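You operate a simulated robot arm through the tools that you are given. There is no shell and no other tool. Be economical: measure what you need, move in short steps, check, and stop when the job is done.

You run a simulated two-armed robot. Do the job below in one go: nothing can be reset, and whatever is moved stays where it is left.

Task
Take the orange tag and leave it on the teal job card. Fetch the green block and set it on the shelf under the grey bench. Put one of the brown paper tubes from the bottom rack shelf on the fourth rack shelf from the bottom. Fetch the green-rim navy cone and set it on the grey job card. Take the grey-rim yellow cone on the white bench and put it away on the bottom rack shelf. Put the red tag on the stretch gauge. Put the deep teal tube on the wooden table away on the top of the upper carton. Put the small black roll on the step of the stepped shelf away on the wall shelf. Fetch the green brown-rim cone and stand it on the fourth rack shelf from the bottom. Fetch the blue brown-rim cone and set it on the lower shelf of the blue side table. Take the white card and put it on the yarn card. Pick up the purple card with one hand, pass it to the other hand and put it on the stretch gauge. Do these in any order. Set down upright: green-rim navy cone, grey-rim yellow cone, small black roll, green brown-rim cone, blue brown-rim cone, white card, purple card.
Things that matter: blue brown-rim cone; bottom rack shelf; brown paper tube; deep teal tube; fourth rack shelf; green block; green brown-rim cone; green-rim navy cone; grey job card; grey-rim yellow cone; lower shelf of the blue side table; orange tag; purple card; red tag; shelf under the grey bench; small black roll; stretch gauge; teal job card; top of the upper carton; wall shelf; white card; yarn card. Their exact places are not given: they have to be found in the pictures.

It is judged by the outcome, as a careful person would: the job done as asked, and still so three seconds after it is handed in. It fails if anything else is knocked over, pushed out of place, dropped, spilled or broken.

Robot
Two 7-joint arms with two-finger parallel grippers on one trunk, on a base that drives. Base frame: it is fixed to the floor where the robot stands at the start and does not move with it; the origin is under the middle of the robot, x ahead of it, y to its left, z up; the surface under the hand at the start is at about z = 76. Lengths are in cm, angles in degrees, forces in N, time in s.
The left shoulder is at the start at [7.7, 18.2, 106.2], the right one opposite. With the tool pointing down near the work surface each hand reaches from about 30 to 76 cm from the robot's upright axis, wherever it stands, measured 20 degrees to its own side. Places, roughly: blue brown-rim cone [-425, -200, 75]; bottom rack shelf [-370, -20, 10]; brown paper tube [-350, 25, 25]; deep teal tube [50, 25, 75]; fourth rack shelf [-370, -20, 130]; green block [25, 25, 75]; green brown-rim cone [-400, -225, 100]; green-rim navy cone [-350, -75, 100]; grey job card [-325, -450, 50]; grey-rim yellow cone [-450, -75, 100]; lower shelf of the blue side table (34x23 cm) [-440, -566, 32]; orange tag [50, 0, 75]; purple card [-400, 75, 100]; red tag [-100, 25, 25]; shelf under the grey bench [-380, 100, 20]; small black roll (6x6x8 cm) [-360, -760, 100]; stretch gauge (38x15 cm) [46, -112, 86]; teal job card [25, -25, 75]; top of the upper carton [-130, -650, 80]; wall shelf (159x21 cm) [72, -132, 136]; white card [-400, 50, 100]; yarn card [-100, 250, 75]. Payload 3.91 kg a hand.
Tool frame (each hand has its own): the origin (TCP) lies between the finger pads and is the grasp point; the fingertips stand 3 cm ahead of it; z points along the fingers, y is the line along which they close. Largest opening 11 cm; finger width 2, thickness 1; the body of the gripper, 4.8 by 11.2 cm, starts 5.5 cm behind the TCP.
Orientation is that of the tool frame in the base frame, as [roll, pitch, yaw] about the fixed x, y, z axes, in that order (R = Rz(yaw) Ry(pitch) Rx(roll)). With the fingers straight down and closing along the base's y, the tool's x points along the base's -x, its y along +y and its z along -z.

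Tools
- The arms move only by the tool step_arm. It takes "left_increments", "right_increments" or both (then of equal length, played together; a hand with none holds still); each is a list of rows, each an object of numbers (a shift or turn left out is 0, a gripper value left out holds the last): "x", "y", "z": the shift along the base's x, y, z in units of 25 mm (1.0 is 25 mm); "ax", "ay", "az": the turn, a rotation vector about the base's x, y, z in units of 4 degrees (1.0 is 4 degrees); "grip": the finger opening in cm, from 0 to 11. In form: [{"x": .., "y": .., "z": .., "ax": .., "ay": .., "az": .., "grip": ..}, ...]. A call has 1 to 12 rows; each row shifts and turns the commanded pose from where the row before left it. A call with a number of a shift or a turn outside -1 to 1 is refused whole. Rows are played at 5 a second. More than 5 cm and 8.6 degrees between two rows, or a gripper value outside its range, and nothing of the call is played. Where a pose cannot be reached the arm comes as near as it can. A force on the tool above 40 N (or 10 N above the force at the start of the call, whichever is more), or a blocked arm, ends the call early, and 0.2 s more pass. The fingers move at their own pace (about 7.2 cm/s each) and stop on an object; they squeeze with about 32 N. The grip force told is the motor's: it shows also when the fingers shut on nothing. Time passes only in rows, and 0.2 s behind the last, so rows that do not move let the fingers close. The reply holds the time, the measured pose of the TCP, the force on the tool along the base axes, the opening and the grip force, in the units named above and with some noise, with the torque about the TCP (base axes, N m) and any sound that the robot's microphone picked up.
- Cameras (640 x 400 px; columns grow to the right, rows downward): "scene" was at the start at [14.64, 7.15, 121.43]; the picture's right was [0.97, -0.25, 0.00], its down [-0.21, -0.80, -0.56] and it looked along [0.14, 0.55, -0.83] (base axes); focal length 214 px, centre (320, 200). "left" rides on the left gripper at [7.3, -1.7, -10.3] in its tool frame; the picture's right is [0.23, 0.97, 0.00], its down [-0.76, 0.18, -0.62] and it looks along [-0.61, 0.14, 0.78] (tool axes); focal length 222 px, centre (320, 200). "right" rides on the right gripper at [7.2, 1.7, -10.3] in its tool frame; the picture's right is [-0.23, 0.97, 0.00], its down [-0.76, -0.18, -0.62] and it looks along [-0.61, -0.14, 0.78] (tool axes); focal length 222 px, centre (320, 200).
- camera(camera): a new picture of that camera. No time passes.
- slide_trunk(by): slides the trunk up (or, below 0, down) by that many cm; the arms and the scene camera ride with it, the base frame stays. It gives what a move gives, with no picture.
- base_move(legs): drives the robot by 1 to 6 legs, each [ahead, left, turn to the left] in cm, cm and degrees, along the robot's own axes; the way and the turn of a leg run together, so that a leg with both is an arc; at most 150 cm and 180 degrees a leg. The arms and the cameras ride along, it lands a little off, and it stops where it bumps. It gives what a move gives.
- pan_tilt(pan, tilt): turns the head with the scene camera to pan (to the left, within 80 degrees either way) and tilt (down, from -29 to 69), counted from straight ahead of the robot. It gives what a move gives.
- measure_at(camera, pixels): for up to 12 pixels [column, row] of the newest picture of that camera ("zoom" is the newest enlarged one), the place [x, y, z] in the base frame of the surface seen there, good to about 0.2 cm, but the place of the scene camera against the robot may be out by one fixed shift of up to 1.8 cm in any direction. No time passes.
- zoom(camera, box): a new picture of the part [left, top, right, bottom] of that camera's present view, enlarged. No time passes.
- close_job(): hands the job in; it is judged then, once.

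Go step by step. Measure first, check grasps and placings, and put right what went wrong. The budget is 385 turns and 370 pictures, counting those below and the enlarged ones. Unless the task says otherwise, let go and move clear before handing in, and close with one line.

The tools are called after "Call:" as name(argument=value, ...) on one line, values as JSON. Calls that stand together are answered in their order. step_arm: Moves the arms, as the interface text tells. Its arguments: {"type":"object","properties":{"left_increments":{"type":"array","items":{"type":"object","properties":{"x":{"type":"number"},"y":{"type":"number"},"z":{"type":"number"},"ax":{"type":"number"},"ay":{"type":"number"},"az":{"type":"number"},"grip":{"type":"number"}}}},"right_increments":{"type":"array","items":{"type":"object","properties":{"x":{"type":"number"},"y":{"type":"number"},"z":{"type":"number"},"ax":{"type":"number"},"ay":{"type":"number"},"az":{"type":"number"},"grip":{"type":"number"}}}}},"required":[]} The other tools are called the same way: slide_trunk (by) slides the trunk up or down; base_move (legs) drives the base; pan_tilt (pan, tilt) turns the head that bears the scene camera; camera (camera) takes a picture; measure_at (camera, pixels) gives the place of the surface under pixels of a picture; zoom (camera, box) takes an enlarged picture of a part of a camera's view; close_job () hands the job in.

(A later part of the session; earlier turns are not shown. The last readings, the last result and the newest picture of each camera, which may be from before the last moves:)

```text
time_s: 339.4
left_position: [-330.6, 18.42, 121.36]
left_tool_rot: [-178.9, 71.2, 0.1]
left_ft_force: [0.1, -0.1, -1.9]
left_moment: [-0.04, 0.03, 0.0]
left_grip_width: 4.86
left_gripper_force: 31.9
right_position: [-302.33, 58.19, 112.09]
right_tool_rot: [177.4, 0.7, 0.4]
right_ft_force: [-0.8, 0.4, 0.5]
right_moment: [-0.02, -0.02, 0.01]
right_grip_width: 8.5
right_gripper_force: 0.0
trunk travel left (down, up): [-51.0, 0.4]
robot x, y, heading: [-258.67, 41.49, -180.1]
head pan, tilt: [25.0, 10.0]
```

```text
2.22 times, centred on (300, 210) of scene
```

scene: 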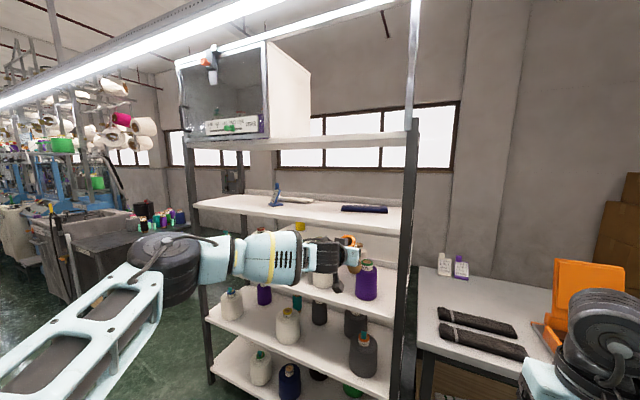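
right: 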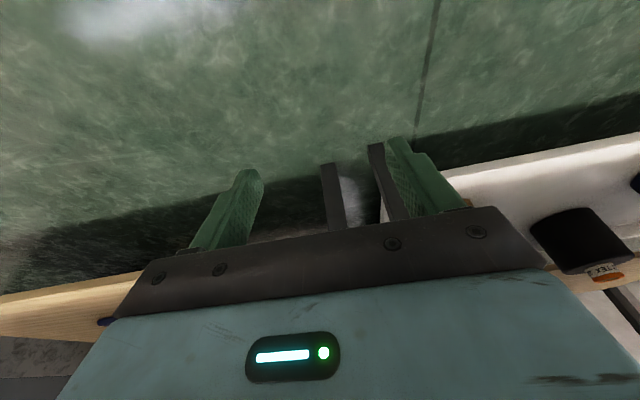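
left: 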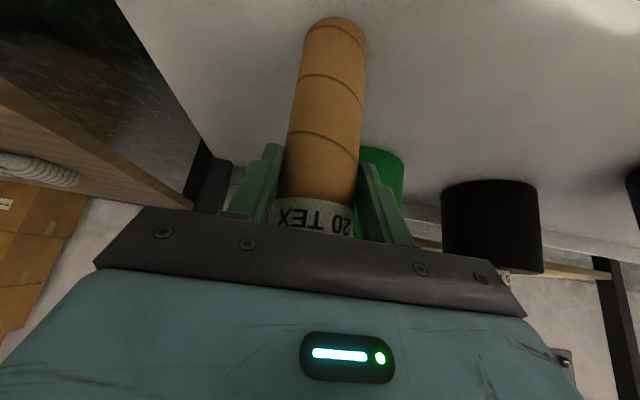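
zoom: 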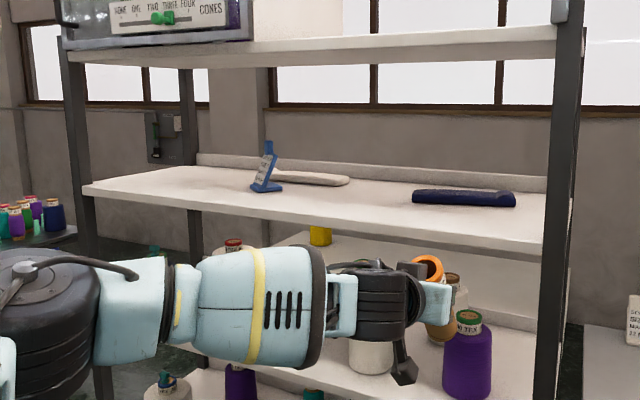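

Shelf 4 top is z≈125.7, front x≈−348.7, fifth shelf underside ≈157; free spot near y≈−10. Back up a bit, then restore the tilt and raise to z≈143.

Call:
base_move(legs=[[-12, 28, 0]])

Call:
step_arm(left_increments=[{"z": 0.75, "ay": -0.75}, {"z": 0.75, "ay": -0.75}, {"z": 0.75, "ay": -0.75}, {"z": 0.75, "ay": -0.75}, {"z": 0.75, "ay": -0.75}, {"z": 0.75, "ay": -0.75}, {"z": 0.75, "ay": -0.75}, {"z": 0.75, "ay": -0.75}, {"z": 0.75, "ay": -0.75}, {"z": 0.75, "ay": -0.75}, {"z": 0.75, "ay": -0.75}, {"z": 0.75, "ay": -0.55}])

Call:
camera(camera="scene")

Call:
camera(camera="left")

```text
time_s: 342.4
left_position: [-318.6, -8.66, 121.73]
left_tool_rot: [-178.9, 71.4, 0.1]
left_ft_force: [-0.4, -0.1, -0.9]
left_moment: [0.01, 0.0, 0.0]
left_grip_width: 4.86
left_gripper_force: 32.1
right_position: [-290.42, 30.83, 112.24]
right_tool_rot: [177.4, 1.0, 0.3]
right_ft_force: [-0.4, 0.0, 0.0]
right_moment: [0.01, -0.01, -0.04]
right_grip_width: 8.5
right_gripper_force: 0.1
trunk travel left (down, up): [-51.0, 0.4]
robot x, y, heading: [-246.08, 14.57, 180.1]
head pan, tilt: [25.0, 10.0]
```

```text
time_s: 345.0
left_position: [-309.35, -21.24, 139.7]
left_tool_rot: [-179.0, 36.2, -0.1]
left_ft_force: [-0.5, 0.2, -0.6]
left_moment: [0.01, -0.01, -0.04]
left_grip_width: 4.87
left_gripper_force: 32.1
left hand out of reach, approached as far as the arm can: row 3, 4, 5, 6, 7, 8, 9, 10, 11, 12
right_position: [-290.61, 30.68, 112.28]
right_tool_rot: [177.4, 0.9, 0.3]
right_ft_force: [0.7, -0.6, 0.5]
right_moment: [-0.01, 0.02, -0.02]
right_grip_width: 8.51
right_gripper_force: 0.0
trunk travel left (down, up): [-51.0, 0.4]
robot x, y, heading: [-246.38, 14.3, 180.0]
head pan, tilt: [25.0, 10.0]
```

```text
260 pictures are left
```

scene: 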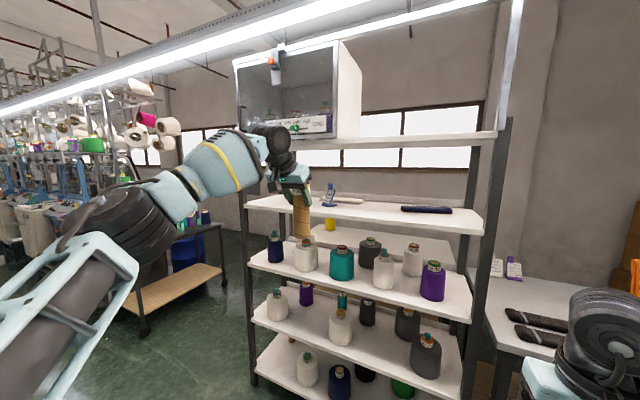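

```text
259 pictures are left
```

left: 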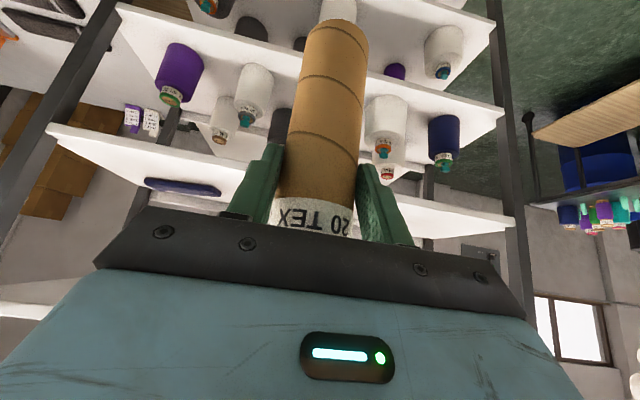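

Tube is vertical at z 139.7. Raise a touch and drive forward 30 cm.

Call:
step_arm(left_increments=[{"z": 0.5}, {"z": 0.3}])

Call:
base_move(legs=[[28, 0, 0]])

Call:
camera(camera="scene")

Call:
camera(camera="left")

```text
time_s: 345.6
left_position: [-309.6, -21.31, 141.65]
left_tool_rot: [-179.0, 36.3, 0.1]
left_ft_force: [0.2, -0.3, -0.1]
left_moment: [0.0, -0.02, -0.01]
left_grip_width: 4.88
left_gripper_force: 31.7
right_position: [-290.46, 30.86, 112.25]
right_tool_rot: [177.3, 1.0, 0.4]
right_ft_force: [0.6, -0.1, 0.2]
right_moment: [0.05, 0.03, 0.02]
right_grip_width: 8.51
right_gripper_force: 0.1
trunk travel left (down, up): [-51.0, 0.4]
robot x, y, heading: [-246.44, 14.1, 180.0]
head pan, tilt: [25.0, 10.0]
```

```text
time_s: 347.6
left_position: [-337.07, -21.44, 141.58]
left_tool_rot: [-178.9, 36.2, 0.1]
left_ft_force: [-0.2, 0.7, -0.8]
left_moment: [0.0, -0.02, 0.0]
left_grip_width: 4.88
left_gripper_force: 32.2
right_position: [-318.09, 30.88, 112.36]
right_tool_rot: [177.5, 1.1, 0.3]
right_ft_force: [0.1, -0.2, -0.4]
right_moment: [0.01, 0.04, -0.01]
right_grip_width: 8.5
right_gripper_force: 0.1
trunk travel left (down, up): [-51.0, 0.4]
robot x, y, heading: [-274.44, 14.46, 179.8]
head pan, tilt: [25.0, 10.0]
```

```text
258 pictures are left
```

scene: 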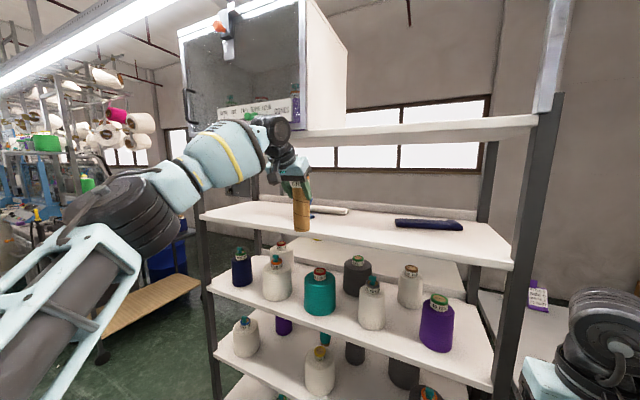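

```text
257 pictures are left
```

left: 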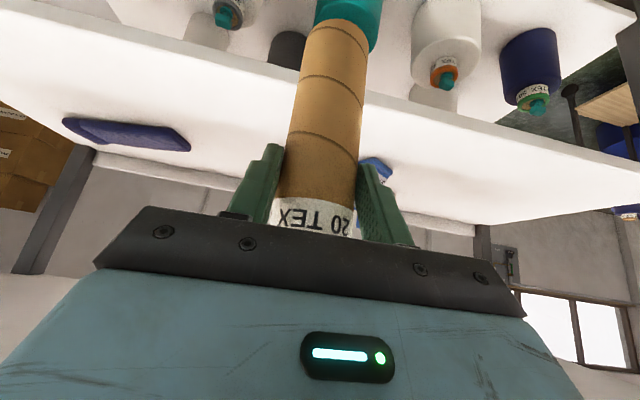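

Wrist must stay in front of the fifth shelf; advance 16 cm more to x≈−353 and check.

Call:
base_move(legs=[[16, 0, 0]])

Call:
camera(camera="left")

Call:
zoom(camera="scene", box=[180, 60, 440, 280])

```text
time_s: 349.0
left_position: [-352.6, -21.4, 141.82]
left_tool_rot: [-179.0, 36.3, 0.2]
left_ft_force: [-0.3, -0.1, 0.1]
left_moment: [-0.01, -0.03, 0.03]
left_grip_width: 4.88
left_gripper_force: 32.2
right_position: [-333.55, 30.78, 112.23]
right_tool_rot: [177.4, 1.1, 0.5]
right_ft_force: [-0.3, 0.6, -0.1]
right_moment: [0.01, -0.01, -0.05]
right_grip_width: 8.49
right_gripper_force: 0.1
trunk travel left (down, up): [-51.0, 0.4]
robot x, y, heading: [-290.11, 14.19, -179.8]
head pan, tilt: [25.0, 10.0]
```

```text
256 pictures are left
```

left: 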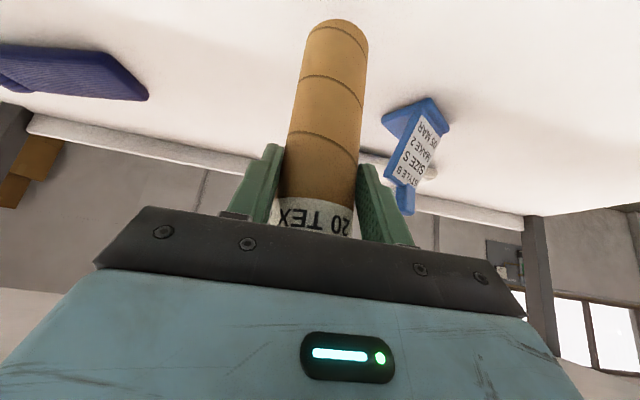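

```text
1.82 times, centred on (310, 170) of scene
```

zoom: 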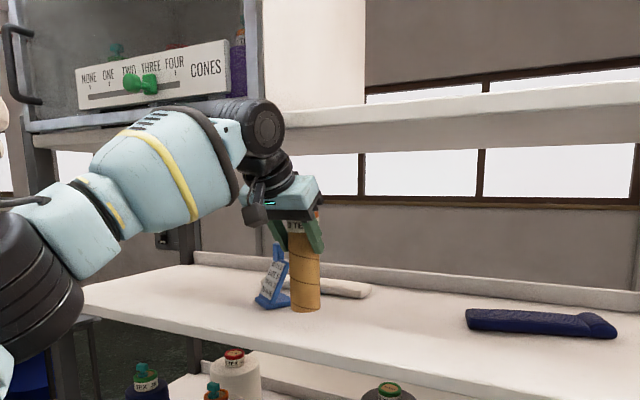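

Lower onto the shelf until contact.

Call:
step_arm(left_increments=[{"z": -0.5}, {"z": -0.5}, {"z": -0.2}, {"z": -0.1}, {"z": -0.1}, {"z": -0.1}, {}])

Call:
camera(camera="left")

```text
time_s: 350.6
left_position: [-352.58, -21.52, 138.28]
left_tool_rot: [-178.9, 36.7, 0.2]
left_ft_force: [-2.7, -3.5, 12.2]
left_moment: [-0.49, 0.38, -0.05]
left_grip_width: 4.89
left_gripper_force: 32.3
right_position: [-333.77, 30.78, 112.3]
right_tool_rot: [177.4, 1.1, 0.5]
right_ft_force: [-0.4, 0.3, -1.4]
right_moment: [-0.01, 0.03, -0.02]
right_grip_width: 8.51
right_gripper_force: 0.2
trunk travel left (down, up): [-51.0, 0.4]
robot x, y, heading: [-289.85, 14.38, -180.0]
head pan, tilt: [25.0, 10.0]
```

```text
254 pictures are left
```

left: 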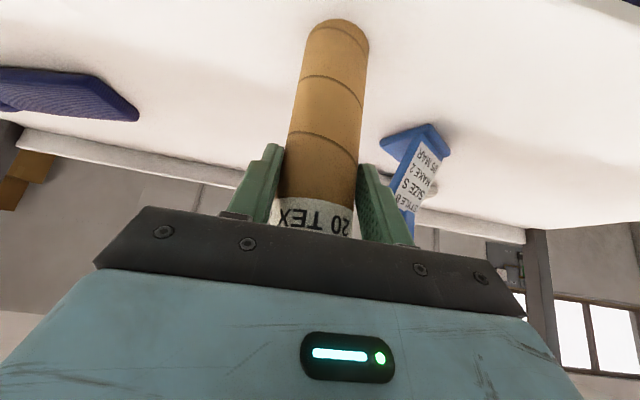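

Standing on shelf 4. Open and withdraw along the finger axis, then back away.

Call:
step_arm(left_increments=[{"z": 0.08}, {"grip": 8}, {"grip": 8}, {}, {"x": 0.6, "z": 0.5}, {"x": 0.8, "z": 0.5}, {"x": 0.9, "z": 0.3}, {"x": 1}, {"x": 1}])

Call:
camera(camera="left")

```text
time_s: 352.6
left_position: [-341.87, -21.27, 141.45]
left_tool_rot: [-179.0, 36.4, 0.2]
left_ft_force: [-0.3, -0.5, -0.2]
left_moment: [-0.04, 0.05, -0.01]
left_grip_width: 8.01
left_gripper_force: 0.2
right_position: [-333.64, 30.79, 112.32]
right_tool_rot: [177.4, 1.1, 0.5]
right_ft_force: [0.5, -0.2, 0.2]
right_moment: [0.0, 0.02, -0.01]
right_grip_width: 8.49
right_gripper_force: 0.1
trunk travel left (down, up): [-51.0, 0.4]
robot x, y, heading: [-290.03, 14.56, -179.7]
head pan, tilt: [25.0, 10.0]
```

```text
253 pictures are left
```

left: 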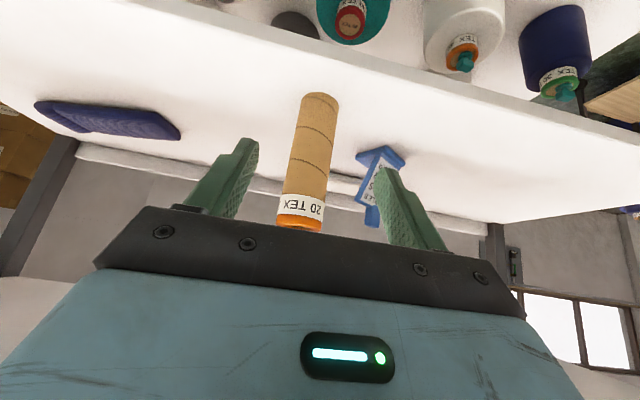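

Brown tube is placed. Back off, then travel to the gap south of the rack to view the yellow cone and the trolley.

Call:
base_move(legs=[[-28, 0, 0], [0, 150, 0], [75, 0, 0]])

Call:
pan_tilt(pan=0, tilt=35)

Call:
camera(camera="scene")

```text
time_s: 371.3
left_position: [-392.53, -168.43, 141.31]
left_tool_rot: [-179.0, 36.3, -2.4]
left_ft_force: [-0.4, -0.1, 0.5]
left_moment: [0.0, -0.02, -0.01]
left_grip_width: 7.99
left_gripper_force: 0.0
right_position: [-381.91, -116.81, 112.3]
right_tool_rot: [177.4, 1.2, -2.1]
right_ft_force: [0.1, 1.1, 0.5]
right_moment: [-0.02, 0.01, -0.02]
right_grip_width: 8.51
right_gripper_force: 0.0
trunk travel left (down, up): [-51.0, 0.4]
robot x, y, heading: [-338.94, -135.12, 177.4]
head pan, tilt: [25.0, 10.0]
```

```text
time_s: 372.1
left_position: [-392.51, -168.48, 141.47]
left_tool_rot: [-179.0, 36.4, -2.4]
left_ft_force: [0.2, 0.9, 0.2]
left_moment: [0.0, 0.01, 0.03]
left_grip_width: 7.98
left_gripper_force: 0.1
right_position: [-381.96, -116.67, 112.31]
right_tool_rot: [177.4, 1.1, -2.2]
right_ft_force: [0.2, -0.1, -0.3]
right_moment: [0.0, 0.0, -0.02]
right_grip_width: 8.48
right_gripper_force: 0.1
trunk travel left (down, up): [-51.0, 0.4]
robot x, y, heading: [-338.94, -135.35, 177.4]
head pan, tilt: [0.0, 35.0]
```

```text
252 pictures are left
```

scene: 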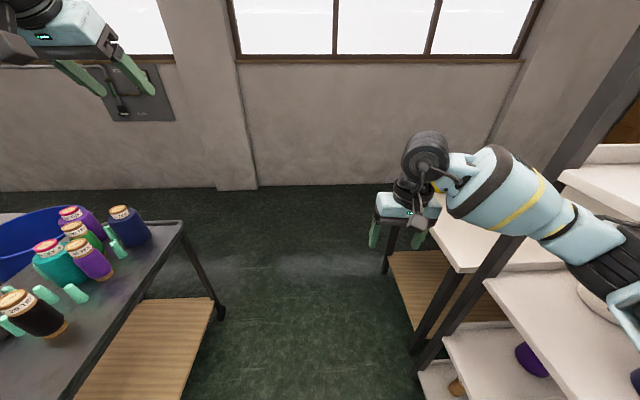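

Call:
zoom(camera="scene", box=[0, 180, 240, 360])

Call:
pan_tilt(pan=60, tilt=45)

Call:
camera(camera="scene")

```text
2.22 times, centred on (120, 270) of scene
```

zoom: 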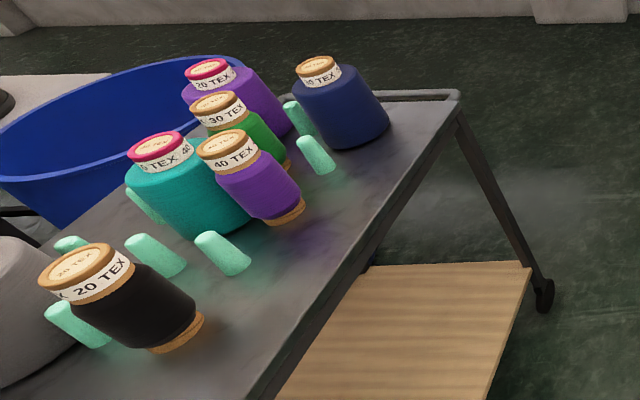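

```text
time_s: 373.4
left_position: [-392.59, -168.48, 141.42]
left_tool_rot: [-179.0, 36.3, -2.4]
left_ft_force: [-0.6, 0.3, -1.3]
left_moment: [-0.02, -0.02, 0.02]
left_grip_width: 8.01
left_gripper_force: 0.1
right_position: [-382.09, -116.71, 112.42]
right_tool_rot: [177.4, 1.0, -2.0]
right_ft_force: [0.1, -0.1, 0.6]
right_moment: [0.02, -0.03, 0.03]
right_grip_width: 8.52
right_gripper_force: 0.1
trunk travel left (down, up): [-51.0, 0.4]
robot x, y, heading: [-339.14, -134.92, 177.5]
head pan, tilt: [60.0, 45.0]
```

```text
250 pictures are left
```

scene: 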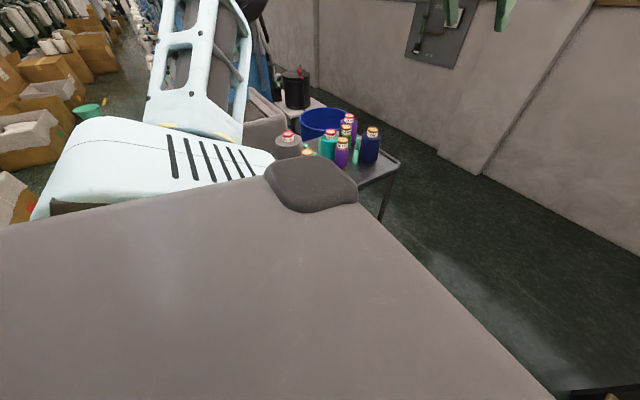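

Trolley holds the green brown-rim cone (zoom 225,105) and the blue brown-rim one (zoom 330,100). Measure them.

Call:
measure_at(camera="zoom", pixels=[[317, 65], [340, 110], [385, 125], [325, 140], [218, 100], [255, 130], [285, 165], [225, 140], [460, 100], [350, 270], [205, 70], [155, 145]])

```text
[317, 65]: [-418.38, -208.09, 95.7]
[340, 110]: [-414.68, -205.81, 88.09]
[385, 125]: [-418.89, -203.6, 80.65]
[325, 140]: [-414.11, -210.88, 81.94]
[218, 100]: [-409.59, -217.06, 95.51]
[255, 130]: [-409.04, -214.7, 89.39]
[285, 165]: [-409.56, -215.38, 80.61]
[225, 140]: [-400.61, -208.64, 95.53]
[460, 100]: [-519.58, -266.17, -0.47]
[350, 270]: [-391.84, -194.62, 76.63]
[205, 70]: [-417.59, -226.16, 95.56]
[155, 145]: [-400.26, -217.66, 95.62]
```

Trolley north edge is y≈−194.6, green cone at (−409.6,−217), blue at (−418.4,−208), tops z≈95.6. I'll untilt the left hand, then approach diagonally (heading ≈−125) while staying clear of the trolley.

Call:
step_arm(left_increments=[{"ay": -1, "x": 0.3, "z": -0.3}, {"ay": -1, "x": 0.3, "z": -0.3}, {"ay": -1, "x": 0.3, "z": -0.3}, {"ay": -1, "x": 0.3, "z": -0.3}, {"ay": -1, "z": -0.5}, {"ay": -1, "z": -0.5}, {"ay": -1, "z": -0.5}, {"ay": -1, "z": -0.5}, {"ay": -1, "z": -0.5}, {"z": -0.5}])

Call:
base_move(legs=[[44, 9, 0], [0, 0, 57]])

Call:
pan_tilt(pan=10, tilt=50)

Call:
camera(camera="scene")

```text
time_s: 375.6
left_position: [-389.61, -168.31, 131.08]
left_tool_rot: [-177.7, 0.3, -1.9]
left_ft_force: [-0.5, -0.9, 0.6]
left_moment: [0.02, -0.05, 0.04]
left_grip_width: 8.02
left_gripper_force: 0.1
right_position: [-382.0, -116.86, 112.19]
right_tool_rot: [177.5, 1.0, -2.1]
right_ft_force: [-0.1, 0.6, 0.1]
right_moment: [0.0, 0.01, 0.02]
right_grip_width: 8.5
right_gripper_force: 0.1
trunk travel left (down, up): [-51.0, 0.4]
robot x, y, heading: [-339.04, -135.0, 177.4]
head pan, tilt: [60.0, 45.0]
```

```text
time_s: 380.9
left_position: [-383.77, -202.81, 131.04]
left_tool_rot: [-177.6, 0.3, 54.4]
left_ft_force: [-0.9, -0.4, -0.6]
left_moment: [0.0, -0.01, -0.03]
left_grip_width: 8.0
left_gripper_force: 0.0
right_position: [-422.51, -167.82, 112.29]
right_tool_rot: [177.4, 1.1, 54.2]
right_ft_force: [-0.4, 0.1, 0.1]
right_moment: [0.03, -0.02, 0.0]
right_grip_width: 8.53
right_gripper_force: 0.0
trunk travel left (down, up): [-51.0, 0.4]
robot x, y, heading: [-383.07, -142.43, -126.4]
head pan, tilt: [60.0, 45.0]
```

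```text
time_s: 382.0
left_position: [-383.95, -202.84, 131.03]
left_tool_rot: [-177.6, 0.2, 54.3]
left_ft_force: [-0.3, 0.4, -0.2]
left_moment: [-0.03, 0.01, 0.03]
left_grip_width: 8.0
left_gripper_force: 0.1
right_position: [-422.54, -167.89, 112.43]
right_tool_rot: [177.4, 1.1, 54.1]
right_ft_force: [-0.6, 0.3, 0.8]
right_moment: [0.02, 0.01, 0.02]
right_grip_width: 8.48
right_gripper_force: 0.1
trunk travel left (down, up): [-51.0, 0.4]
robot x, y, heading: [-383.35, -142.22, -126.4]
head pan, tilt: [10.0, 50.0]
```

```text
249 pictures are left
```

scene: 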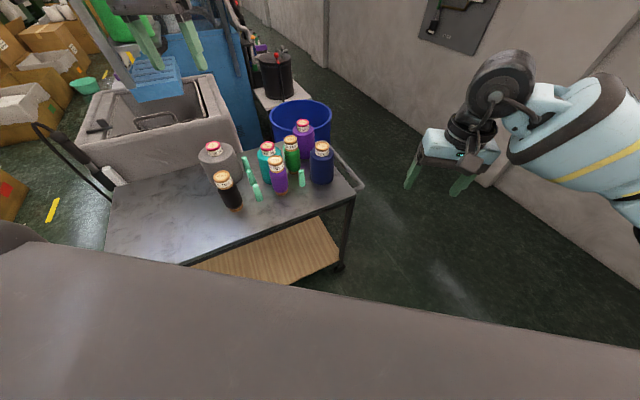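

Call:
zoom(camera="scene", box=[190, 100, 370, 240])

Call:
measure_at(camera="scene", pixels=[[291, 141], [322, 147], [268, 148], [277, 162], [303, 125], [260, 195], [302, 178], [245, 165], [350, 200], [320, 215]])

```text
2.86 times, centred on (280, 170) of scene
```

zoom: 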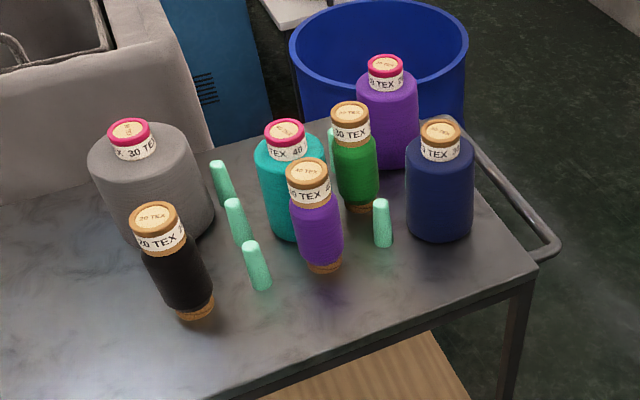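

```text
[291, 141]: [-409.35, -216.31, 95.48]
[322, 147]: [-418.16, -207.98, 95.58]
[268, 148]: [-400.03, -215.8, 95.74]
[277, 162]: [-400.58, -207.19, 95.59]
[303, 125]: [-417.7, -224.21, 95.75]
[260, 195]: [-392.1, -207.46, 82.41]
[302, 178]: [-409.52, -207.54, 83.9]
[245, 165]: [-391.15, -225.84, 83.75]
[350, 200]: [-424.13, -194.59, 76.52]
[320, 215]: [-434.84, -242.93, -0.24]
```

Cones sit on pegs, so I'll grip the green cone's paper ring from above and lift straight. Move 10 cm nearer, then bring the left hand above it with yaw turned −32°.

Call:
base_move(legs=[[9, 0, 0]])

Call:
step_arm(left_increments=[{"az": -1, "x": -0.5, "grip": 9}, {"az": -1, "x": -0.5}, {"az": -1, "x": -0.5}, {"az": -1, "x": -0.5}, {"az": -1, "x": -0.5}, {"az": -1, "x": -0.5}, {"az": -1, "x": -0.5, "z": -1}, {"az": -1, "x": -0.5, "z": -1}, {"z": -1}, {"z": -1}])

Call:
camera(camera="left")

Call:
camera(camera="scene")

```text
time_s: 383.1
left_position: [-389.23, -210.0, 131.08]
left_tool_rot: [-177.6, 0.5, 54.2]
left_ft_force: [-0.4, -0.9, -0.4]
left_moment: [0.05, 0.02, 0.01]
left_grip_width: 8.01
left_gripper_force: 0.1
right_position: [-427.86, -175.02, 112.44]
right_tool_rot: [177.3, 1.1, 54.0]
right_ft_force: [-0.5, 0.4, 1.0]
right_moment: [0.01, 0.0, -0.03]
right_grip_width: 8.48
right_gripper_force: 0.0
trunk travel left (down, up): [-51.0, 0.4]
robot x, y, heading: [-388.56, -149.68, -126.3]
head pan, tilt: [10.0, 50.0]
```

```text
time_s: 385.4
left_position: [-398.88, -209.95, 120.99]
left_tool_rot: [-177.4, 0.3, 22.3]
left_ft_force: [-0.7, 0.0, 0.4]
left_moment: [0.0, -0.01, 0.03]
left_grip_width: 9.0
left_gripper_force: 0.0
left hand out of reach, approached as far as the arm can: row 6
right_position: [-427.85, -175.07, 112.25]
right_tool_rot: [177.3, 1.0, 54.0]
right_ft_force: [-0.6, -0.7, 0.2]
right_moment: [0.04, -0.01, 0.01]
right_grip_width: 8.51
right_gripper_force: 0.2
trunk travel left (down, up): [-51.0, 0.4]
robot x, y, heading: [-388.39, -149.73, -126.2]
head pan, tilt: [10.0, 50.0]
```

```text
247 pictures are left
```

left: 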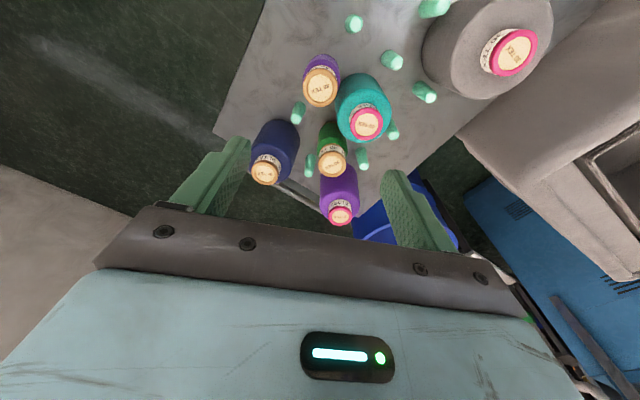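

```text
246 pictures are left
```

scene: 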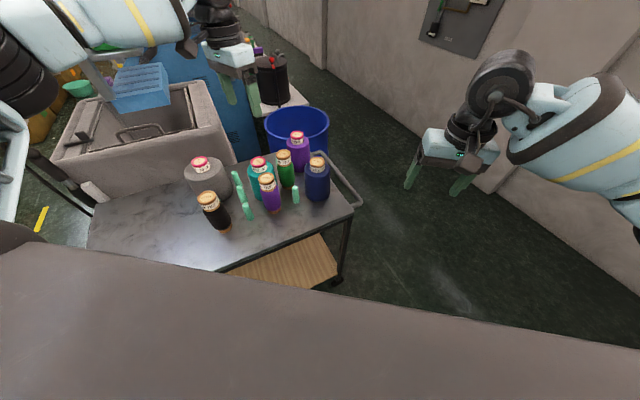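

Call:
measure_at(camera="left", pixels=[[332, 161], [319, 161], [345, 161], [332, 150], [332, 172], [265, 172], [366, 122], [320, 85], [340, 214], [331, 145]])

```text
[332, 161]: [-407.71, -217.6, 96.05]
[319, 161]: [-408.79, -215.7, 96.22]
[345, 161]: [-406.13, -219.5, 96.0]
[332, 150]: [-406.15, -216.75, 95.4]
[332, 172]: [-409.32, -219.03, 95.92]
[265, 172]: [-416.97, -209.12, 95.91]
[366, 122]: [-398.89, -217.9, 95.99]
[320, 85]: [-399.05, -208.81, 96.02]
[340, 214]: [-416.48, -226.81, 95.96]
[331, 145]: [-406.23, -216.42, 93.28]
```

Green top centre by the wrist camera: (−407.6,−217.6,96). Move over it and down to z≈104.

Call:
step_arm(left_increments=[{"x": -0.9, "y": -0.8}, {"x": -0.9, "y": -0.8}, {"x": -0.9, "y": -0.8}, {"x": -0.8, "y": -0.65}, {"z": -1}, {"z": -1}, {"z": -1}, {"z": -1}, {"z": -1}, {"z": -1}, {"z": -0.6}])

Call:
camera(camera="left")

```text
time_s: 387.8
left_position: [-398.42, -211.58, 103.5]
left_tool_rot: [-177.6, 0.5, 22.2]
left_ft_force: [-0.8, 1.6, -0.1]
left_moment: [0.0, 0.02, 0.01]
left_grip_width: 9.0
left_gripper_force: 0.1
left hand out of reach, approached as far as the arm can: row 1, 2, 3, 4, 10, 11
right_position: [-427.91, -174.97, 112.39]
right_tool_rot: [177.3, 1.0, 54.0]
right_ft_force: [0.3, 0.3, -0.6]
right_moment: [-0.02, 0.02, 0.0]
right_grip_width: 8.5
right_gripper_force: 0.0
trunk travel left (down, up): [-51.0, 0.4]
robot x, y, heading: [-388.27, -149.35, -126.4]
head pan, tilt: [10.0, 50.0]
```

```text
245 pictures are left
```

left: 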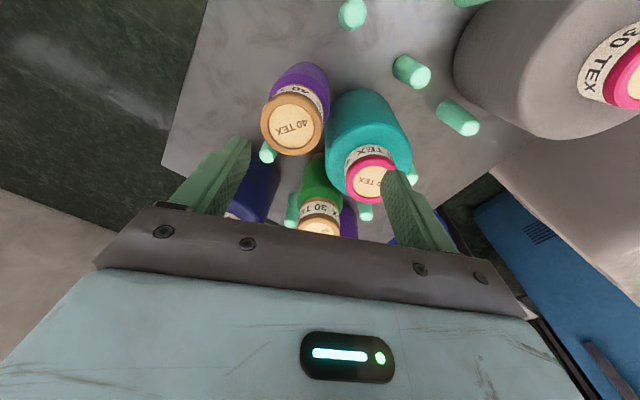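

The reach ends ~10 cm short. I'll turn the hand back +16° and tilt it ~20° outward to extend the reach, staying above the cones.

Call:
step_arm(left_increments=[{"z": 1, "az": 0.8}, {"az": 0.8, "ax": -0.5, "ay": 0.65}, {"az": 0.8, "ax": -0.5, "ay": 0.65}, {"az": 0.8, "ax": -0.5, "ay": 0.65}, {"az": 0.8, "ax": -0.5, "ay": 0.65}, {"ax": -0.5, "ay": 0.65}, {"ax": -0.5, "ay": 0.65}, {}])

Call:
camera(camera="left")

```text
time_s: 389.6
left_position: [-398.6, -211.73, 105.89]
left_tool_rot: [-178.8, 20.0, 38.1]
left_ft_force: [0.5, -0.2, -0.2]
left_moment: [0.02, 0.0, 0.0]
left_grip_width: 9.0
left_gripper_force: 0.1
right_position: [-427.93, -174.98, 112.38]
right_tool_rot: [177.4, 0.9, 54.0]
right_ft_force: [0.2, -0.1, -0.2]
right_moment: [0.02, -0.04, -0.03]
right_grip_width: 8.5
right_gripper_force: 0.0
trunk travel left (down, up): [-51.0, 0.4]
robot x, y, heading: [-388.43, -149.14, -126.1]
head pan, tilt: [10.0, 50.0]
```

```text
244 pictures are left
```

left: 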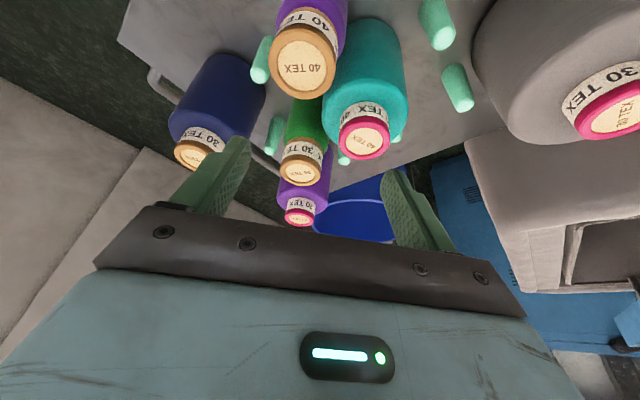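

Tilted fine. Re-measure tops and move over green at this height.

Call:
measure_at(camera="left", pixels=[[301, 173], [283, 172], [319, 170], [302, 160], [192, 152], [365, 138], [303, 65], [300, 216]])

Call:
step_arm(left_increments=[{"x": -0.9, "y": -0.6}, {"x": -0.9, "y": -0.6}, {"x": -0.9, "y": -0.6}, {"x": -0.9, "y": -0.6}])

Call:
camera(camera="left")

```text
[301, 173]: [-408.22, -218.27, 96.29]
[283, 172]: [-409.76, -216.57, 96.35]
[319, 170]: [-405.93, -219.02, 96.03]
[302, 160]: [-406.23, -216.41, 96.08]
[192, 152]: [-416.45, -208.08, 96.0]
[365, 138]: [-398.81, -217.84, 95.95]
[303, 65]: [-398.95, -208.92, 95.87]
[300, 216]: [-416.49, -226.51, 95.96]
```

```text
time_s: 390.6
left_position: [-404.1, -215.86, 106.89]
left_tool_rot: [-178.9, 20.1, 38.1]
left_ft_force: [0.5, 0.6, -0.1]
left_moment: [0.0, 0.01, 0.0]
left_grip_width: 8.97
left_gripper_force: 0.0
left hand out of reach, approached as far as the arm can: row 3, 4
right_position: [-427.88, -174.97, 112.37]
right_tool_rot: [177.4, 1.1, 54.1]
right_ft_force: [-0.2, 0.0, 0.2]
right_moment: [-0.02, -0.02, 0.0]
right_grip_width: 8.5
right_gripper_force: 0.1
trunk travel left (down, up): [-51.0, 0.4]
robot x, y, heading: [-389.02, -149.62, -126.5]
head pan, tilt: [10.0, 50.0]
```

```text
243 pictures are left
```

left: 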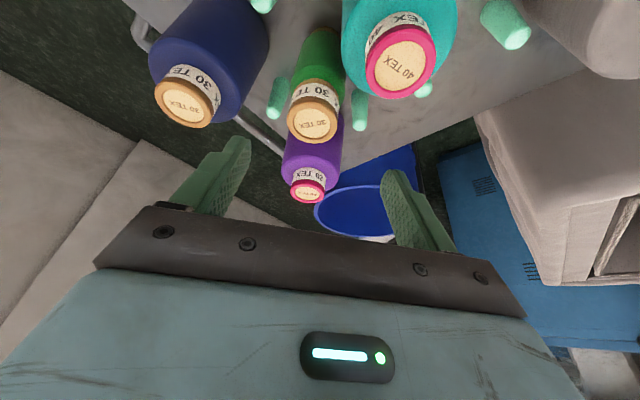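

Short by ~4 cm; nudge the base accordingly (still clear of the trolley).

Call:
base_move(legs=[[3.4, -2.3, 0]])

Call:
camera(camera="left")

```text
time_s: 391.4
left_position: [-407.82, -217.21, 106.89]
left_tool_rot: [-178.8, 20.0, 38.1]
left_ft_force: [-0.3, 0.0, 0.0]
left_moment: [0.01, 0.01, 0.01]
left_grip_width: 9.01
left_gripper_force: 0.1
right_position: [-431.47, -176.45, 112.45]
right_tool_rot: [177.4, 1.1, 54.1]
right_ft_force: [-0.4, 0.0, -1.0]
right_moment: [0.0, 0.01, 0.01]
right_grip_width: 8.51
right_gripper_force: 0.0
trunk travel left (down, up): [-51.0, 0.4]
robot x, y, heading: [-392.38, -150.92, -126.5]
head pan, tilt: [10.0, 50.0]
```

```text
242 pictures are left
```

left: 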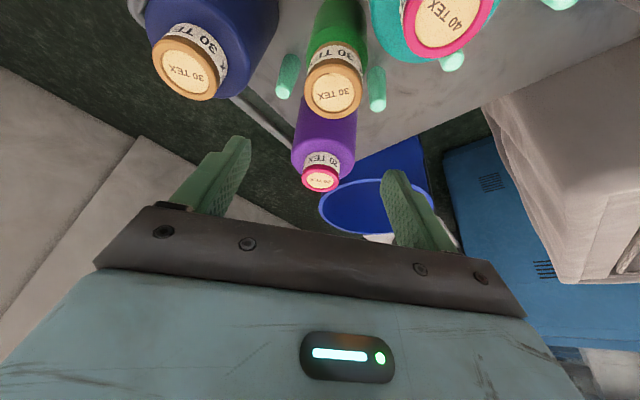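

Nearly on target. Descend to z≈97 and check.

Call:
step_arm(left_increments=[{"y": -0.2, "z": -1}, {"z": -1}, {"z": -1}, {"z": -1}])

Call:
camera(camera="left")

```text
time_s: 392.4
left_position: [-404.69, -215.85, 98.33]
left_tool_rot: [-178.8, 20.2, 38.2]
left_ft_force: [-1.0, 0.6, 0.2]
left_moment: [0.01, 0.02, 0.0]
left_grip_width: 9.03
left_gripper_force: 0.1
left hand out of reach, approached as far as the arm can: row 1, 2, 3, 4
right_position: [-431.55, -176.34, 112.4]
right_tool_rot: [177.5, 1.1, 54.1]
right_ft_force: [0.4, 0.7, 0.6]
right_moment: [0.01, 0.02, 0.01]
right_grip_width: 8.47
right_gripper_force: 0.0
trunk travel left (down, up): [-51.0, 0.4]
robot x, y, heading: [-392.41, -150.75, -126.3]
head pan, tilt: [10.0, 50.0]
```

```text
241 pictures are left
```

left: 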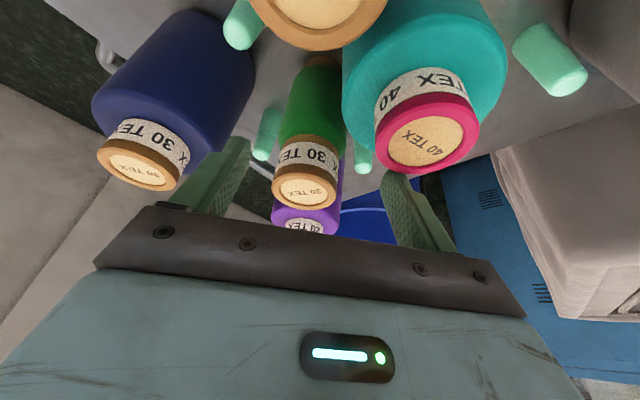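

Reach shrinks because the trunk is at the top. Raise the hand, lower the trunk 16 cm, then retry.

Call:
step_arm(left_increments=[{"z": 1}, {"z": 1, "x": 0.3, "y": 0.3}, {"z": 1, "x": 0.3, "y": 0.3}, {"z": 1, "x": 0.3, "y": 0.3}, {"z": 1, "x": 0.3, "y": 0.3}, {"z": 1}, {"z": 1}, {"z": 1}, {"z": 1}, {"z": 0.5}])

Call:
step_arm(right_increments=[{"z": 1}, {"z": 1}, {"z": 1}, {"z": 1}])

Call:
slide_trunk(by=-16)

```text
time_s: 394.6
left_position: [-401.75, -212.98, 122.05]
left_tool_rot: [-178.9, 20.1, 38.1]
left_ft_force: [0.3, -0.4, 0.5]
left_moment: [-0.01, 0.0, 0.0]
left_grip_width: 8.98
left_gripper_force: 0.0
right_position: [-431.61, -176.44, 112.4]
right_tool_rot: [177.4, 1.1, 54.0]
right_ft_force: [-0.5, 0.1, 0.0]
right_moment: [0.0, -0.01, 0.01]
right_grip_width: 8.52
right_gripper_force: 0.0
trunk travel left (down, up): [-51.0, 0.4]
robot x, y, heading: [-392.22, -150.87, -126.6]
head pan, tilt: [10.0, 50.0]
```

```text
time_s: 395.6
left_position: [-401.66, -212.86, 122.17]
left_tool_rot: [-178.8, 20.0, 38.1]
left_ft_force: [-0.4, 0.1, 0.4]
left_moment: [0.01, 0.0, -0.02]
left_grip_width: 9.0
left_gripper_force: 0.0
right_position: [-431.5, -176.35, 122.26]
right_tool_rot: [177.4, 1.1, 53.9]
right_ft_force: [0.5, -0.7, -0.4]
right_moment: [0.0, 0.02, -0.01]
right_grip_width: 8.49
right_gripper_force: 0.0
trunk travel left (down, up): [-51.0, 0.4]
robot x, y, heading: [-392.38, -150.89, -126.5]
head pan, tilt: [10.0, 50.0]
```

```text
time_s: 397.5
left_position: [-401.67, -212.88, 106.24]
left_tool_rot: [-178.9, 20.1, 38.1]
left_ft_force: [0.3, 1.0, -0.4]
left_moment: [0.03, 0.01, -0.03]
left_grip_width: 9.0
left_gripper_force: 0.0
right_position: [-431.59, -176.25, 106.39]
right_tool_rot: [177.4, 1.1, 54.1]
right_ft_force: [-0.8, -0.6, -0.8]
right_moment: [-0.03, 0.0, 0.01]
right_grip_width: 8.49
right_gripper_force: 0.0
trunk travel left (down, up): [-35.0, 16.4]
robot x, y, heading: [-392.2, -150.85, -126.4]
head pan, tilt: [10.0, 50.0]
```

Now move over the green cone at this height and check.

Call:
step_arm(left_increments=[{"x": -0.8, "y": -0.65}, {"x": -0.8, "y": -0.65}, {"x": -0.8, "y": -0.65}, {"z": -1}, {"z": -1}, {"z": -1}])

Call:
camera(camera="left")

```text
time_s: 398.9
left_position: [-407.75, -217.78, 98.43]
left_tool_rot: [-178.9, 20.0, 38.0]
left_ft_force: [0.1, 0.5, 0.0]
left_moment: [-0.04, 0.01, -0.01]
left_grip_width: 9.01
left_gripper_force: 0.1
right_position: [-431.55, -176.38, 106.31]
right_tool_rot: [177.4, 1.0, 54.1]
right_ft_force: [-0.5, -1.0, 0.5]
right_moment: [0.02, -0.01, 0.01]
right_grip_width: 8.51
right_gripper_force: 0.1
trunk travel left (down, up): [-35.0, 16.4]
robot x, y, heading: [-392.15, -150.75, -126.4]
head pan, tilt: [10.0, 50.0]
```

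```text
240 pictures are left
```

left: 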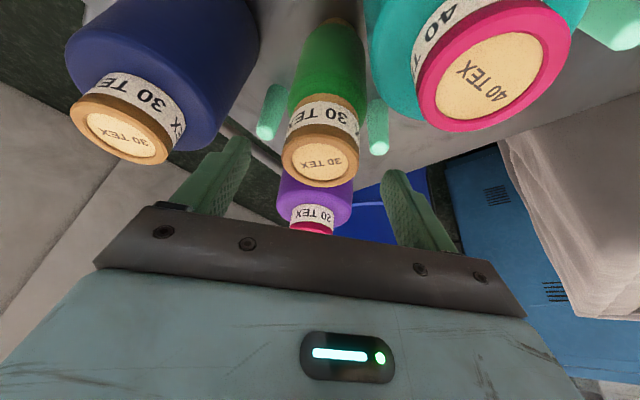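

On target. Lower to z≈92.6 and close.

Call:
step_arm(left_increments=[{"z": -1}, {"z": -0.8}, {"z": -0.5}, {"grip": 3}, {"grip": 3}, {}, {}])

Call:
camera(camera="left")

```text
time_s: 400.5
left_position: [-407.81, -217.75, 92.97]
left_tool_rot: [-178.8, 19.9, 38.2]
left_ft_force: [-0.1, -0.1, 0.0]
left_moment: [0.02, -0.05, 0.06]
left_grip_width: 6.11
left_gripper_force: 32.2
right_position: [-431.66, -176.27, 106.3]
right_tool_rot: [177.4, 1.1, 54.2]
right_ft_force: [0.2, -0.1, -1.1]
right_moment: [0.0, 0.0, -0.01]
right_grip_width: 8.51
right_gripper_force: 0.1
trunk travel left (down, up): [-35.0, 16.4]
robot x, y, heading: [-392.17, -150.7, -126.3]
head pan, tilt: [10.0, 50.0]
```

```text
239 pictures are left
```

left: 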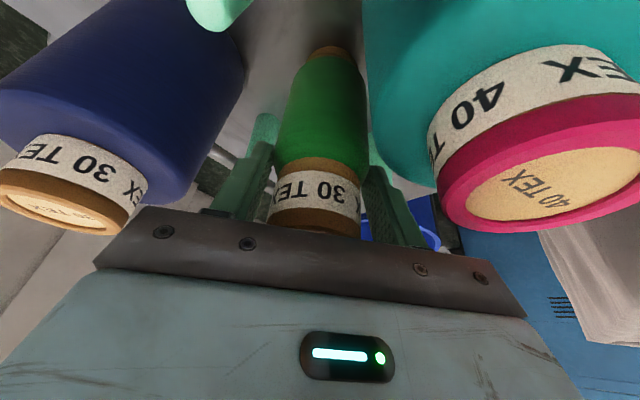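

Gripped (6.1 cm). Lift straight with the trunk so the arm pose stays valid.

Call:
slide_trunk(by=14)

Call:
camera(camera="left")

Call:
camera(camera="scene")

```text
time_s: 402.1
left_position: [-407.8, -217.74, 106.73]
left_tool_rot: [-178.8, 19.9, 38.0]
left_ft_force: [0.3, 0.1, -1.2]
left_moment: [-0.03, 0.02, 0.0]
left_grip_width: 6.12
left_gripper_force: 32.2
right_position: [-431.76, -176.3, 120.15]
right_tool_rot: [177.5, 0.8, 54.1]
right_ft_force: [-0.5, -0.7, -0.2]
right_moment: [-0.01, -0.03, 0.0]
right_grip_width: 8.51
right_gripper_force: 0.0
trunk travel left (down, up): [-49.0, 2.4]
robot x, y, heading: [-392.52, -150.85, -126.3]
head pan, tilt: [10.0, 50.0]
```

```text
238 pictures are left
```

left: 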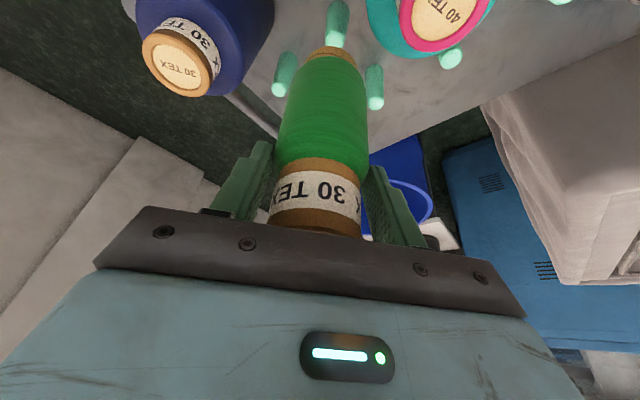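

```text
237 pictures are left
```

scene: 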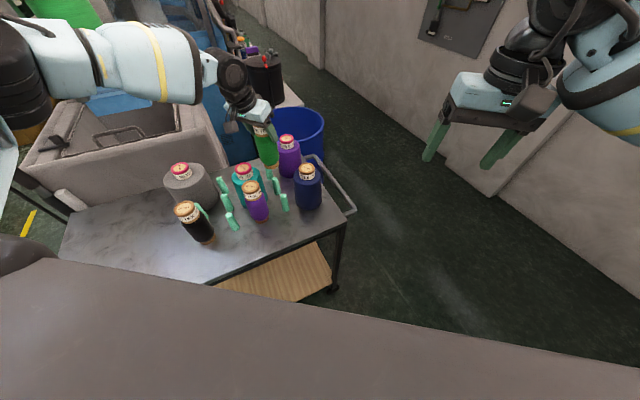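

Cone is off its peg. Raise and retract the left hand, move back from the trolley, then turn right toward the white bench.

Call:
step_arm(left_increments=[{"z": 1, "x": 0.4, "y": 0.6}, {"z": 1, "x": 0.5, "y": 0.7}, {"z": 1, "x": 0.5, "y": 0.7}, {"z": 1, "x": 0.5, "y": 0.7}, {"z": 0.5, "x": 0.5, "y": 0.7}, {"x": 0.5, "y": 0.7}, {"x": 0.5, "y": 0.7}, {"x": 0.5, "y": 0.7}, {"x": 0.5, "y": 0.7}])

Call:
base_move(legs=[[-14, 0, 0], [0, 0, -70]])

Call:
pan_tilt(pan=-40, tilt=35)

Call:
camera(camera="scene")

```text
time_s: 404.1
left_position: [-396.68, -202.32, 118.39]
left_tool_rot: [-179.0, 20.0, 38.1]
left_ft_force: [-0.3, -0.4, -0.2]
left_moment: [0.06, 0.04, 0.01]
left_grip_width: 6.1
left_gripper_force: 32.4
right_position: [-431.47, -176.33, 120.34]
right_tool_rot: [177.4, 1.1, 54.2]
right_ft_force: [0.2, 0.6, 0.0]
right_moment: [-0.01, -0.01, 0.02]
right_grip_width: 8.5
right_gripper_force: 0.1
trunk travel left (down, up): [-49.0, 2.4]
robot x, y, heading: [-392.16, -150.9, -126.3]
head pan, tilt: [10.0, 50.0]
```

```text
time_s: 408.5
left_position: [-434.08, -153.04, 118.32]
left_tool_rot: [-178.7, 20.0, -31.9]
left_ft_force: [0.1, -0.5, -1.2]
left_moment: [0.01, 0.0, -0.01]
left_grip_width: 6.08
left_gripper_force: 32.1
right_position: [-421.45, -111.29, 120.32]
right_tool_rot: [177.4, 1.1, -15.7]
right_ft_force: [1.5, 0.1, -0.3]
right_moment: [0.01, 0.0, 0.03]
right_grip_width: 8.5
right_gripper_force: 0.1
trunk travel left (down, up): [-49.0, 2.4]
robot x, y, heading: [-384.23, -139.41, 163.8]
head pan, tilt: [10.0, 50.0]
```

```text
time_s: 409.7
left_position: [-433.89, -153.02, 118.29]
left_tool_rot: [-178.9, 20.0, -31.7]
left_ft_force: [0.8, -0.2, -0.5]
left_moment: [-0.01, 0.02, 0.01]
left_grip_width: 6.13
left_gripper_force: 32.8
right_position: [-421.49, -111.32, 120.3]
right_tool_rot: [177.4, 1.2, -15.7]
right_ft_force: [-0.7, 0.1, 0.4]
right_moment: [-0.03, 0.03, -0.02]
right_grip_width: 8.49
right_gripper_force: 0.0
trunk travel left (down, up): [-49.0, 2.4]
robot x, y, heading: [-384.16, -139.5, 163.6]
head pan, tilt: [-40.0, 35.0]
```

```text
236 pictures are left
```

scene: 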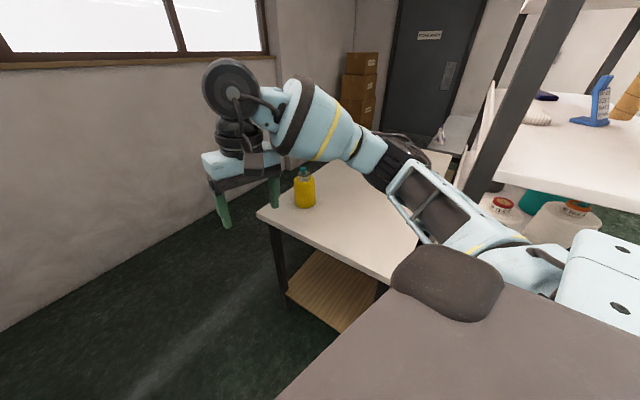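

Yellow cone at (304,190). Measure it and the bench, zoom.

Call:
zoom(camera="scene", box=[230, 140, 390, 260])

Call:
measure_at(camera="scene", pixels=[[304, 170], [304, 195], [296, 190], [314, 190], [304, 206], [260, 212], [385, 280], [340, 235], [475, 190], [410, 150], [330, 180]])

```text
3.33 times, centred on (310, 200) of scene
```

zoom: 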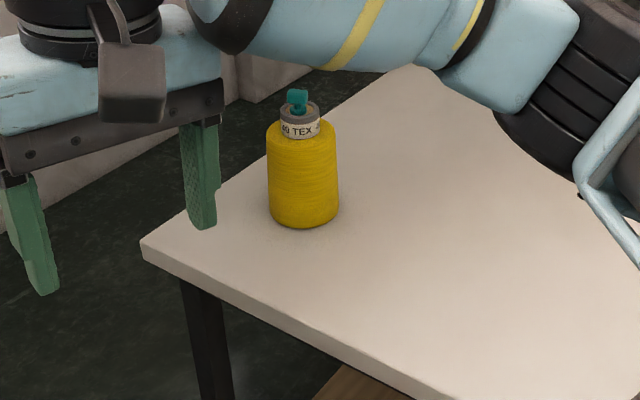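

```text
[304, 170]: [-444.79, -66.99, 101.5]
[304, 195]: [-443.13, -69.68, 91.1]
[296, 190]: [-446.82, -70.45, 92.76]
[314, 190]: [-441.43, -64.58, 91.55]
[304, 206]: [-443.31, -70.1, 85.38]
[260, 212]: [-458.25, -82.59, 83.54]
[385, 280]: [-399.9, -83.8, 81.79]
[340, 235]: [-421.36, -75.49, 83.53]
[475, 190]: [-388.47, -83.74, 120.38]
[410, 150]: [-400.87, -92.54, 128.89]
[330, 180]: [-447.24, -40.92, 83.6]
```

Yellow cone ≈(−445.5,−66), body to z≈97, ring and plug to ~102. The green cone was gripped at only 20° tilt, too upright for shelf 4, so I'll regrip it on this bench. Reposition to face the bench.

Call:
base_move(legs=[[25, 14, 0], [0, 0, -73.7]])

Call:
pan_tilt(pan=5, tilt=45)

Call:
camera(camera="scene")

```text
time_s: 414.9
left_position: [-439.33, -102.01, 118.41]
left_tool_rot: [-178.9, 20.1, -104.8]
left_ft_force: [0.2, -0.8, -1.3]
left_moment: [0.0, -0.02, -0.03]
left_grip_width: 6.09
left_gripper_force: 32.2
right_position: [-395.79, -101.74, 120.34]
right_tool_rot: [177.4, 1.1, -88.8]
right_ft_force: [-0.7, -1.1, 0.2]
right_moment: [-0.01, 0.04, 0.01]
right_grip_width: 8.51
right_gripper_force: 0.2
trunk travel left (down, up): [-49.0, 2.4]
robot x, y, heading: [-412.07, -145.89, 90.9]
head pan, tilt: [-40.0, 35.0]
```

```text
time_s: 416.0
left_position: [-439.49, -102.01, 118.33]
left_tool_rot: [-178.9, 20.1, -104.8]
left_ft_force: [0.0, 0.0, -0.3]
left_moment: [0.02, -0.01, 0.0]
left_grip_width: 6.1
left_gripper_force: 31.9
right_position: [-395.9, -101.78, 120.39]
right_tool_rot: [177.3, 1.0, -88.7]
right_ft_force: [0.1, 0.4, 0.1]
right_moment: [0.01, -0.03, -0.01]
right_grip_width: 8.5
right_gripper_force: 0.0
trunk travel left (down, up): [-49.0, 2.4]
robot x, y, heading: [-411.64, -146.0, 90.8]
head pan, tilt: [5.0, 45.0]
```

```text
234 pictures are left
```

scene: 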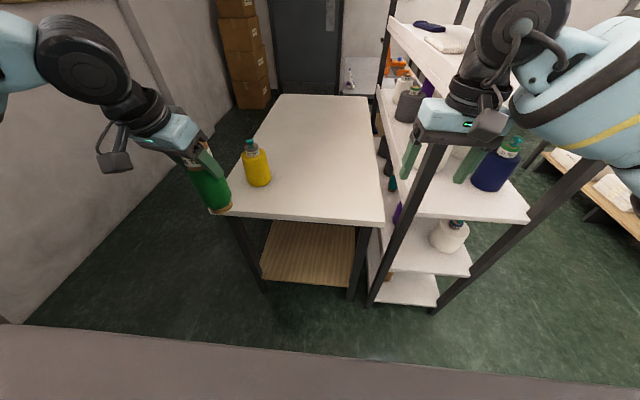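

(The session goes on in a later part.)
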